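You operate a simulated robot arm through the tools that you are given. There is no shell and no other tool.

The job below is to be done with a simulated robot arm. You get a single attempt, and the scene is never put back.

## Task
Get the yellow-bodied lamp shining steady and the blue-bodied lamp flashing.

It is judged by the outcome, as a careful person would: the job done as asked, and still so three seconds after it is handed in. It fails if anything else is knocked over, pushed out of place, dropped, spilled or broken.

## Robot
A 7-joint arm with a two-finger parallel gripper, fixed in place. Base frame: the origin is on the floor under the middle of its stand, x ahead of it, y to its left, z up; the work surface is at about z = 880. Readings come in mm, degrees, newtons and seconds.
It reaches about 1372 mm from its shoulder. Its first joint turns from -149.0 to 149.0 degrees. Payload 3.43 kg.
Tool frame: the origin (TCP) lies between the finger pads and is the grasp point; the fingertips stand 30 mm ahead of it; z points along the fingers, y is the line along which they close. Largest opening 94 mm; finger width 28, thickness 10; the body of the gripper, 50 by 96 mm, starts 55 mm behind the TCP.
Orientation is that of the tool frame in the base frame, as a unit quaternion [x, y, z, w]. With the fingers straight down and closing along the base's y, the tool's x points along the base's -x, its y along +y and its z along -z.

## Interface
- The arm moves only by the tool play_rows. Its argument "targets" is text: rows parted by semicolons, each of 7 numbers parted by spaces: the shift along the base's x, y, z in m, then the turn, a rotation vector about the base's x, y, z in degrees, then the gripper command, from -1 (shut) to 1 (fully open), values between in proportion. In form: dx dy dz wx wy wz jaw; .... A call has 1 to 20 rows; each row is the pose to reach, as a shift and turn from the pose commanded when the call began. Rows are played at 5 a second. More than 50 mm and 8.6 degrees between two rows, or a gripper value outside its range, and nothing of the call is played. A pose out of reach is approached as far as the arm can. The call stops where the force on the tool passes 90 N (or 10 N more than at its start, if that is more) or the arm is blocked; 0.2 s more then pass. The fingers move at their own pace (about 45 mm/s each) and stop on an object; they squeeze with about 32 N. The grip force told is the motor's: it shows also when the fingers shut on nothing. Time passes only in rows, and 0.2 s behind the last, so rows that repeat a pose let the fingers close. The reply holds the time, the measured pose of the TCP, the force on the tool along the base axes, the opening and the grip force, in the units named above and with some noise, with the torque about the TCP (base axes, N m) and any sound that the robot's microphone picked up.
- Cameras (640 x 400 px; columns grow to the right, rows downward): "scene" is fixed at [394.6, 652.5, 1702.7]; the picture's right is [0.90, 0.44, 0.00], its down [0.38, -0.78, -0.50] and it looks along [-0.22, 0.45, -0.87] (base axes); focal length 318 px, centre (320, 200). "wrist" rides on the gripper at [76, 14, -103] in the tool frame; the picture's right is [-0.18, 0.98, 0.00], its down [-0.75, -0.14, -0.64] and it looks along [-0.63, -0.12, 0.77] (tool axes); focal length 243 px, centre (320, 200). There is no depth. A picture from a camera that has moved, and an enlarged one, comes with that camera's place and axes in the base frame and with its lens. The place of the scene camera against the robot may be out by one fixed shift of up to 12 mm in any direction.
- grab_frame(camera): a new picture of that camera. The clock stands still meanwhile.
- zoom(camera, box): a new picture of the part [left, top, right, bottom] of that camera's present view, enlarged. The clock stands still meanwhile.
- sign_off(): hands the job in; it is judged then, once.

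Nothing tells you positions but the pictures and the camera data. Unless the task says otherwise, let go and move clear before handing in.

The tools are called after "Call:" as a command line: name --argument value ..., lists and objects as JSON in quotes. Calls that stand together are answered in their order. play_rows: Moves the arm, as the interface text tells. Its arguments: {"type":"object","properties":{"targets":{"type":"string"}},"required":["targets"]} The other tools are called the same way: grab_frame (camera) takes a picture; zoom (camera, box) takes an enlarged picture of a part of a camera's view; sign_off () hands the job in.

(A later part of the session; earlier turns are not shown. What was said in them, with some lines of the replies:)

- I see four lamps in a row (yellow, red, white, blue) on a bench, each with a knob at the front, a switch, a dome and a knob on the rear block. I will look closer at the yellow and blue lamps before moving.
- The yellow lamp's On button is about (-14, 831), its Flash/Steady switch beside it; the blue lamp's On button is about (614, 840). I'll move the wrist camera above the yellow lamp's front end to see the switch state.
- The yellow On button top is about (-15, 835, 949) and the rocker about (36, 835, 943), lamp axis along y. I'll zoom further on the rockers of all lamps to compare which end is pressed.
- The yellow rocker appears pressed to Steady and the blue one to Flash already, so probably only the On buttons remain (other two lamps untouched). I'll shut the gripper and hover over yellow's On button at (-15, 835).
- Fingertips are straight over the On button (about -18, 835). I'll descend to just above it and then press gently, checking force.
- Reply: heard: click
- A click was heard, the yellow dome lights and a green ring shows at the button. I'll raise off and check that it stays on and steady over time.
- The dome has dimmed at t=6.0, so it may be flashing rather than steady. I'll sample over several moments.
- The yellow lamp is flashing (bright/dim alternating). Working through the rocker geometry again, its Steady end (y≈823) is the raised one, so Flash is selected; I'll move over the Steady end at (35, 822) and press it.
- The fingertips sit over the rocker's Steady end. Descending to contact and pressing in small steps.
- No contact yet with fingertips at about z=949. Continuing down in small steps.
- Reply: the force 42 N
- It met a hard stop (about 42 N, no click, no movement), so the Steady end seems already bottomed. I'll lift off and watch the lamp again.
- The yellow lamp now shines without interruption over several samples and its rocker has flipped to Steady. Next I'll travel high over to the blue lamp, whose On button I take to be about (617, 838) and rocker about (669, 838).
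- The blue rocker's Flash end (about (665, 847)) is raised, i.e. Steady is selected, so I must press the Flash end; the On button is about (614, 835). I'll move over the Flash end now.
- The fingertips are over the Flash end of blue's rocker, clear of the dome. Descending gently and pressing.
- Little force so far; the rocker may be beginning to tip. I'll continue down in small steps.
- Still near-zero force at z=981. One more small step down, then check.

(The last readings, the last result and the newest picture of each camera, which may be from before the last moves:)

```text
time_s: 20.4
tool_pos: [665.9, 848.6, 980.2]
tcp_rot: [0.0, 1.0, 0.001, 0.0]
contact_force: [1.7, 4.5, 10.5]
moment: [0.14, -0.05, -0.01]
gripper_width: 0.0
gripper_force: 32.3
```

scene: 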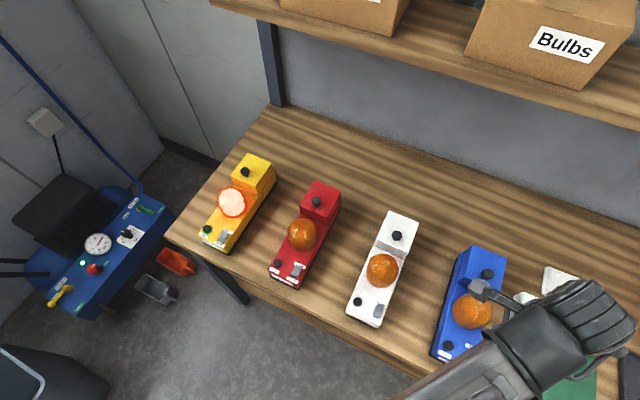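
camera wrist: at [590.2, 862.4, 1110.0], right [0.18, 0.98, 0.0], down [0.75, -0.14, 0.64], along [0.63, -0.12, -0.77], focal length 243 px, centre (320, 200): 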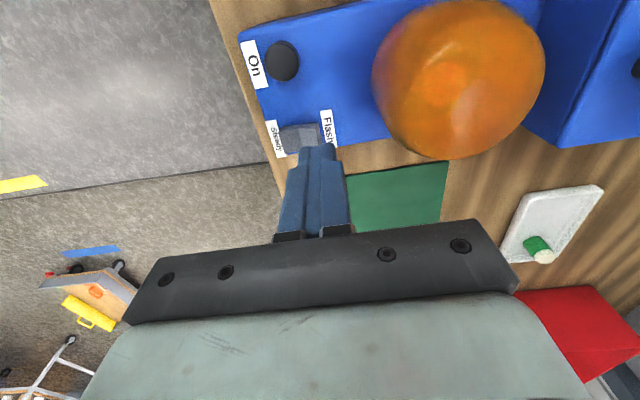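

Contact is now building (10 N), matching the stop height seen on the yellow lamp. One more millimetre, then lift and inspect.

Call:
play_rows --targets "0 0 -0.001 0 0 0 -1; 0 0 -0.001 0 0 0 -1"

Call:
play_rows --targets "0 0 0.01 0 0 0 -1; 0 0 0.04 0 0 0 -1; 0 0 0.08 0 0 0 -1; 0 0 0.08 0 0 0 -1"

Call:
zoom --camera "wrist" --box '[260, 70, 350, 140]'

Call:
grab_frame --camera "wrist"

```text
time_s: 21.0
tool_pos: [665.7, 848.2, 980.7]
tcp_rot: [0.0, 1.0, 0.002, 0.001]
contact_force: [2.1, 8.7, 22.0]
moment: [0.33, -0.09, -0.02]
gripper_width: 0.3
gripper_force: 31.9
```

```text
time_s: 22.0
tool_pos: [665.4, 849.8, 1058.5]
tcp_rot: [0.0, 1.0, 0.0, 0.0]
contact_force: [-0.4, 0.7, -0.1]
moment: [0.02, -0.02, 0.04]
gripper_width: 0.1
gripper_force: 31.9
```

```text
5.71 times, centred on (305, 105) of wrist
camera zoom: at [589.1, 864.2, 1160.5], right [0.18, 0.98, 0.0], down [0.75, -0.14, 0.64], along [0.63, -0.12, -0.77], focal length 1386 px, centre (406, 743)
```

zoom: 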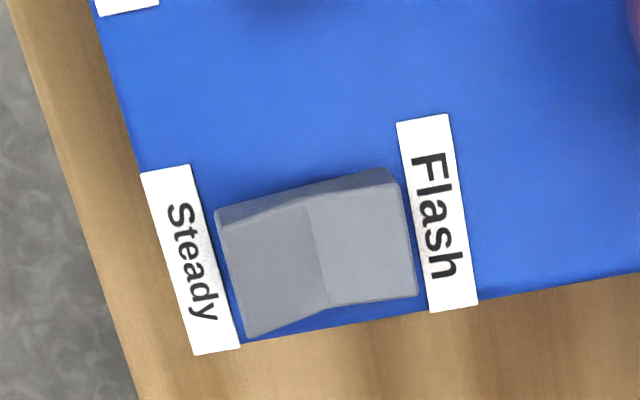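

```text
taken
camera wrist: at [589.1, 864.2, 1160.5], right [0.18, 0.98, 0.0], down [0.75, -0.14, 0.64], along [0.63, -0.12, -0.77], focal length 243 px, centre (320, 200)
```

wrist: 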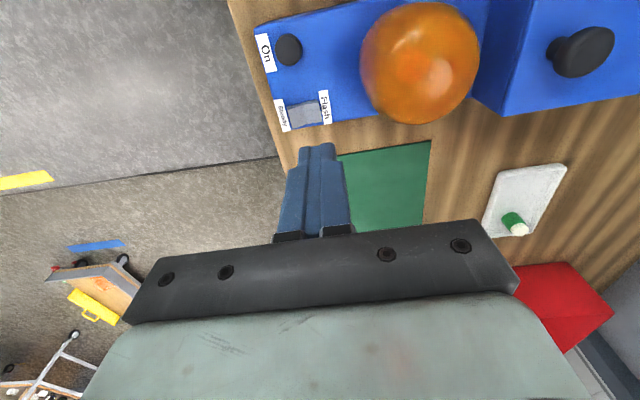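

The blue rocker is now tilted to Flash. Next I hover over the blue On button at (614, 835.5).

Call:
play_rows --targets "-0.025 -0.007 0 0 0 0 -1; -0.051 -0.0145 0 0 0 0 -1; -0.051 -0.0145 -0.025 0 0 0 -1; -0.051 -0.0145 -0.047 0 0 0 -1; -0.051 -0.0145 -0.047 0 0 0 -1"

Call:
grab_frame --camera "wrist"

Call:
zoom --camera "scene" --box '[180, 140, 300, 260]'

```text
time_s: 23.2
tool_pos: [615.1, 838.0, 1010.8]
tcp_rot: [0.0, 1.0, 0.0, 0.0]
contact_force: [-0.1, 0.9, -0.5]
moment: [-0.02, 0.0, 0.0]
gripper_width: 0.0
gripper_force: 31.7
```

```text
taken
camera wrist: at [537.2, 850.7, 1111.4], right [0.18, 0.98, 0.0], down [0.75, -0.14, 0.64], along [0.63, -0.12, -0.77], focal length 243 px, centre (320, 200)
```

wrist: 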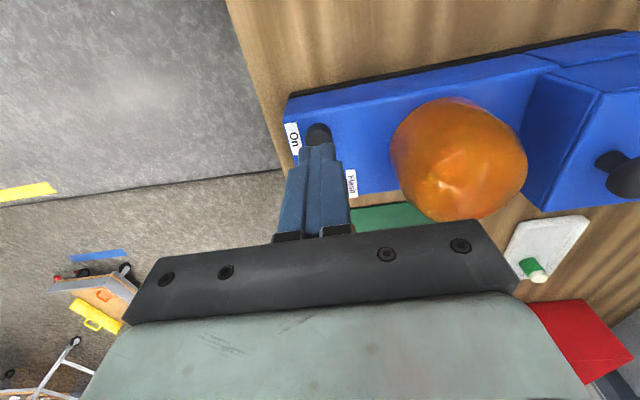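

```text
3.33 times, centred on (240, 200) of scene
camera zoom: at [394.6, 652.5, 1702.7], right [0.9, 0.44, 0.0], down [0.38, -0.78, -0.5], along [-0.22, 0.45, -0.87], focal length 1061 px, centre (587, 200)
```

zoom: 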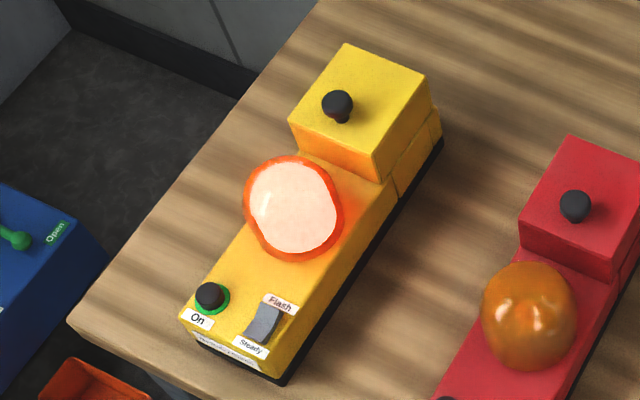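

Alignment over the blue On button matches the successful yellow press, and yellow is still on. Pressing down now.

Call:
play_rows --targets "0 0 -0.012 0 0 0 -1; 0 0 -0.024 0 0 0 -1; 0 0 -0.027 0 0 0 -1"

Call:
play_rows --targets "0 0 -0.002 0 0 0 -1; 0 0 -0.004 0 0 0 -1"

Call:
grab_frame --camera "wrist"

```text
time_s: 24.0
tool_pos: [613.5, 833.7, 984.4]
tcp_rot: [0.0, 1.0, -0.001, 0.0]
contact_force: [-0.4, 1.1, 0.7]
moment: [-0.02, 0.0, 0.01]
gripper_width: 0.0
gripper_force: 32.0
```

```text
time_s: 24.6
tool_pos: [613.9, 833.6, 981.3]
tcp_rot: [0.0, 1.0, 0.0, 0.0]
contact_force: [-1.6, 2.0, 3.9]
moment: [0.04, 0.03, -0.01]
gripper_width: 0.0
gripper_force: 31.9
heard: click
```

```text
taken
camera wrist: at [536.8, 848.6, 1082.3], right [0.18, 0.98, 0.0], down [0.75, -0.14, 0.64], along [0.63, -0.12, -0.77], focal length 243 px, centre (320, 200)
```

wrist: 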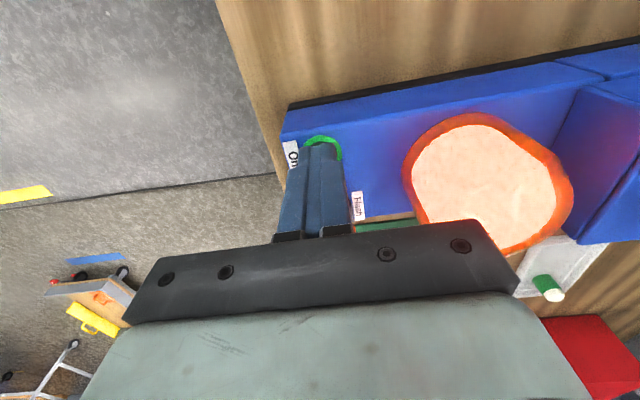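

The click sounded and the blue lamp lights with a green ring. I'll lift clear and retreat toward the robot, then sample both lamps over time.

Call:
play_rows --targets "0 0 0.01 0 0 0 -1; 0 0 0.04 0 0 0 -1; 0 0 0.08 0 0 0 -1; 0 0 0.12 0 0 0 -1; 0 -0.04 0.14 0 0 0 -1; 0 -0.08 0.16 0 0 0 -1; 0 -0.12 0.17 0 0 0 -1; 0 -0.16 0.17 0 0 0 -1; 0 -0.2 0.17 0 0 0 -1"

Call:
grab_frame --camera "scene"

Call:
play_rows --targets "0 0 0 0 0 0 -1"

Call:
grab_frame --camera "scene"

Call:
play_rows --targets "0 0 0 0 0 0 -1"

Call:
grab_frame --camera "scene"

Call:
play_rows --targets "0 0 0 0 0 0 -1"

Call:
grab_frame --camera "scene"

Call:
play_rows --targets "0 0 0 0 0 0 -1"

Call:
grab_frame --camera "scene"

```text
time_s: 26.6
tool_pos: [611.4, 635.3, 1149.4]
tcp_rot: [0.0, 1.0, 0.0, 0.001]
contact_force: [-0.3, 0.8, -0.8]
moment: [-0.07, -0.01, 0.01]
gripper_width: 0.0
gripper_force: 32.2
```

```text
taken
```

scene: 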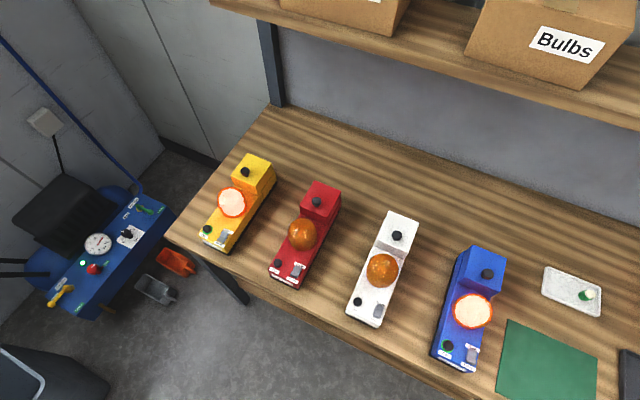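

```text
time_s: 27.0
tool_pos: [611.8, 635.0, 1150.9]
tcp_rot: [0.0, 1.0, 0.001, 0.0]
contact_force: [-0.4, -1.0, 0.4]
moment: [-0.02, 0.0, -0.02]
gripper_width: 0.0
gripper_force: 32.2
```

```text
taken
```

scene: 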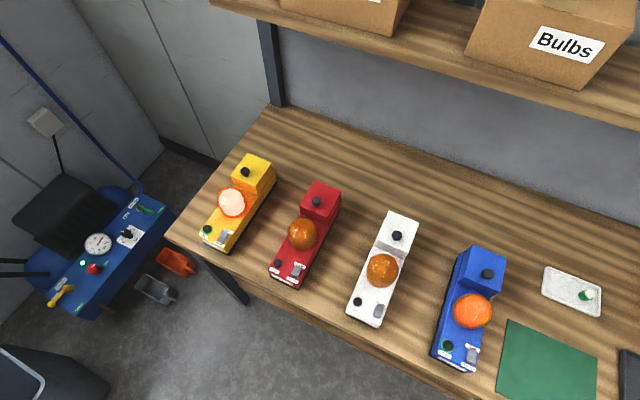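

```text
time_s: 27.4
tool_pos: [611.7, 636.6, 1150.4]
tcp_rot: [0.0, 1.0, 0.0, -0.001]
contact_force: [-0.6, -0.3, 0.4]
moment: [0.01, 0.02, 0.02]
gripper_width: 0.0
gripper_force: 31.5
```

```text
taken
```

scene: 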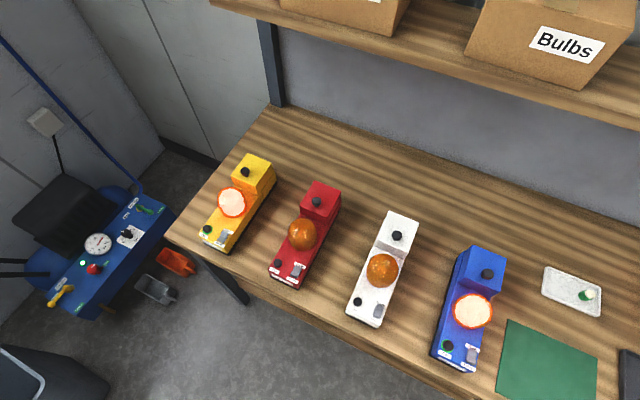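

```text
time_s: 27.8
tool_pos: [611.4, 635.8, 1151.8]
tcp_rot: [0.0, 1.0, -0.001, 0.001]
contact_force: [-0.1, 0.2, 0.2]
moment: [-0.02, 0.01, 0.01]
gripper_width: 0.0
gripper_force: 31.8
```

```text
taken
```

scene: 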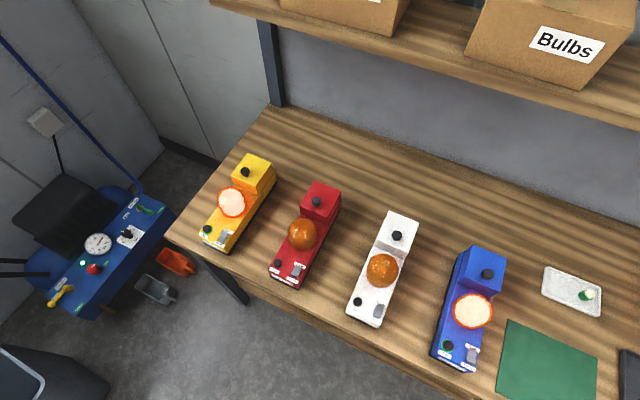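

```text
time_s: 28.2
tool_pos: [611.3, 635.4, 1149.7]
tcp_rot: [0.0, 1.0, 0.0, 0.001]
contact_force: [0.3, 0.1, 0.0]
moment: [-0.01, 0.01, -0.03]
gripper_width: 0.0
gripper_force: 31.9
```

```text
taken
```

scene: 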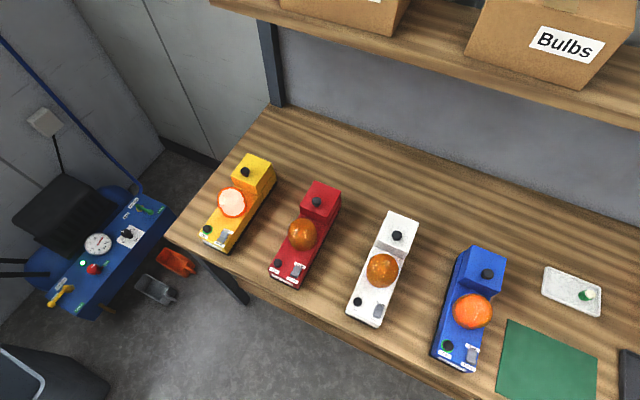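

Yellow is bright in every frame and blue alternates bright and dim; nothing else has moved. I'll watch a few seconds longer to be sure it holds.

Call:
play_rows --targets "0 0 0 0 0 0 -1; 0 0 0 0 0 0 -1; 0 0 0 0 0 0 -1; 0 0 0 0 0 0 -1; 0 0 0 0 0 0 -1; 0 0 0 0 0 0 -1; 0 0 0 0 0 0 -1; 0 0 0 0 0 0 -1; 0 0 0 0 0 0 -1; 0 0 0 0 0 0 -1; 0 0 0 0 0 0 -1; 0 0 0 0 0 0 -1; 0 0 0 0 0 0 -1; 0 0 0 0 0 0 -1; 0 0 0 0 0 0 -1; 0 0 0 0 0 0 -1"

Call:
grab_frame --camera "scene"

Call:
play_rows --targets "0 0 0 0 0 0 -1; 0 0 0 0 0 0 -1"

Call:
grab_frame --camera "scene"

Call:
play_rows --targets "0 0 0 0 0 0 -1"

Call:
grab_frame --camera "scene"

```text
time_s: 31.6
tool_pos: [612.2, 635.7, 1150.2]
tcp_rot: [0.0, 1.0, 0.001, 0.0]
contact_force: [-0.5, -0.3, 0.5]
moment: [-0.03, 0.0, 0.02]
gripper_width: 0.0
gripper_force: 32.4
```

```text
taken
```

scene: 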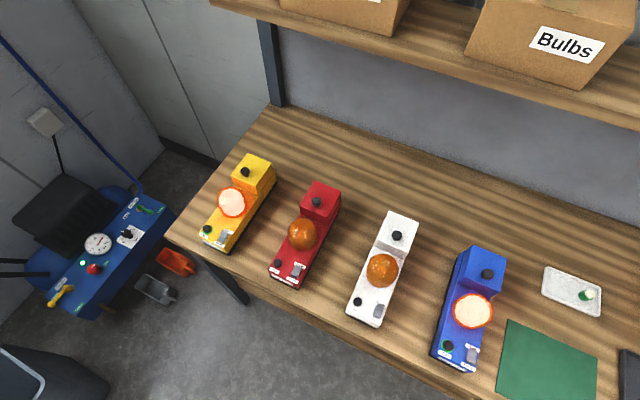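

```text
time_s: 32.2
tool_pos: [611.4, 634.9, 1151.0]
tcp_rot: [0.0, 1.0, 0.0, 0.0]
contact_force: [0.7, -0.3, 0.3]
moment: [0.03, -0.02, 0.0]
gripper_width: 0.1
gripper_force: 31.9
```

```text
taken
```

scene: 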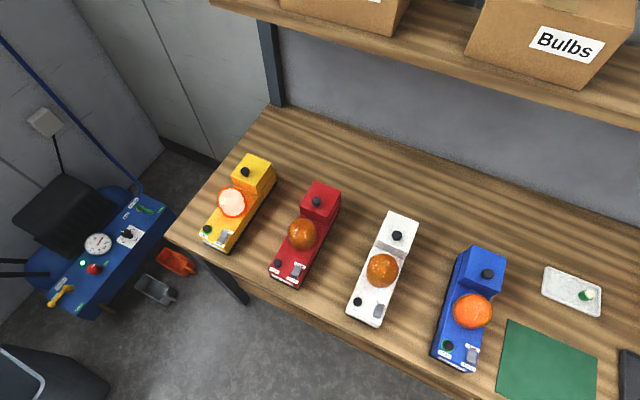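

```text
time_s: 32.6
tool_pos: [612.3, 635.9, 1150.8]
tcp_rot: [0.0, 1.0, 0.0, 0.0]
contact_force: [-0.4, 0.3, 0.2]
moment: [-0.01, 0.01, -0.03]
gripper_width: 0.0
gripper_force: 31.9
```

```text
taken
```

scene: 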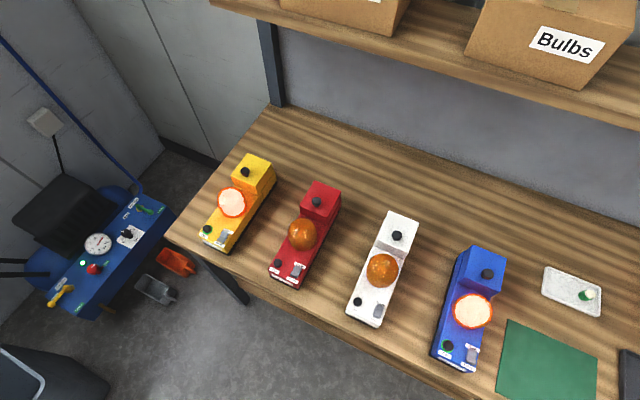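

The yellow lamp shines steadily and the blue lamp keeps flashing. The red and white lamps and everything else are where they were, and the arm is clear of the bench, so I'm handing the job in.

Call:
sign_off

```text
The job is handed in.
```

The yellow lamp is shining steady and the blue lamp is flashing; the job is handed in. I watched both for about six seconds beforehand: yellow was bright in every picture, and blue kept alternating between bright and dim.

- **Yellow lamp:** it was set to Flash, so it flashed when I pressed On. I then pressed its switch over to Steady.
- **Blue lamp:** it was set to Steady. I pressed its switch over to Flash, then pressed On.
- **Everything else:** I didn't touch the red and white lamps, the tray or anything else, and nothing had moved. The arm was clear of the bench at hand-in.
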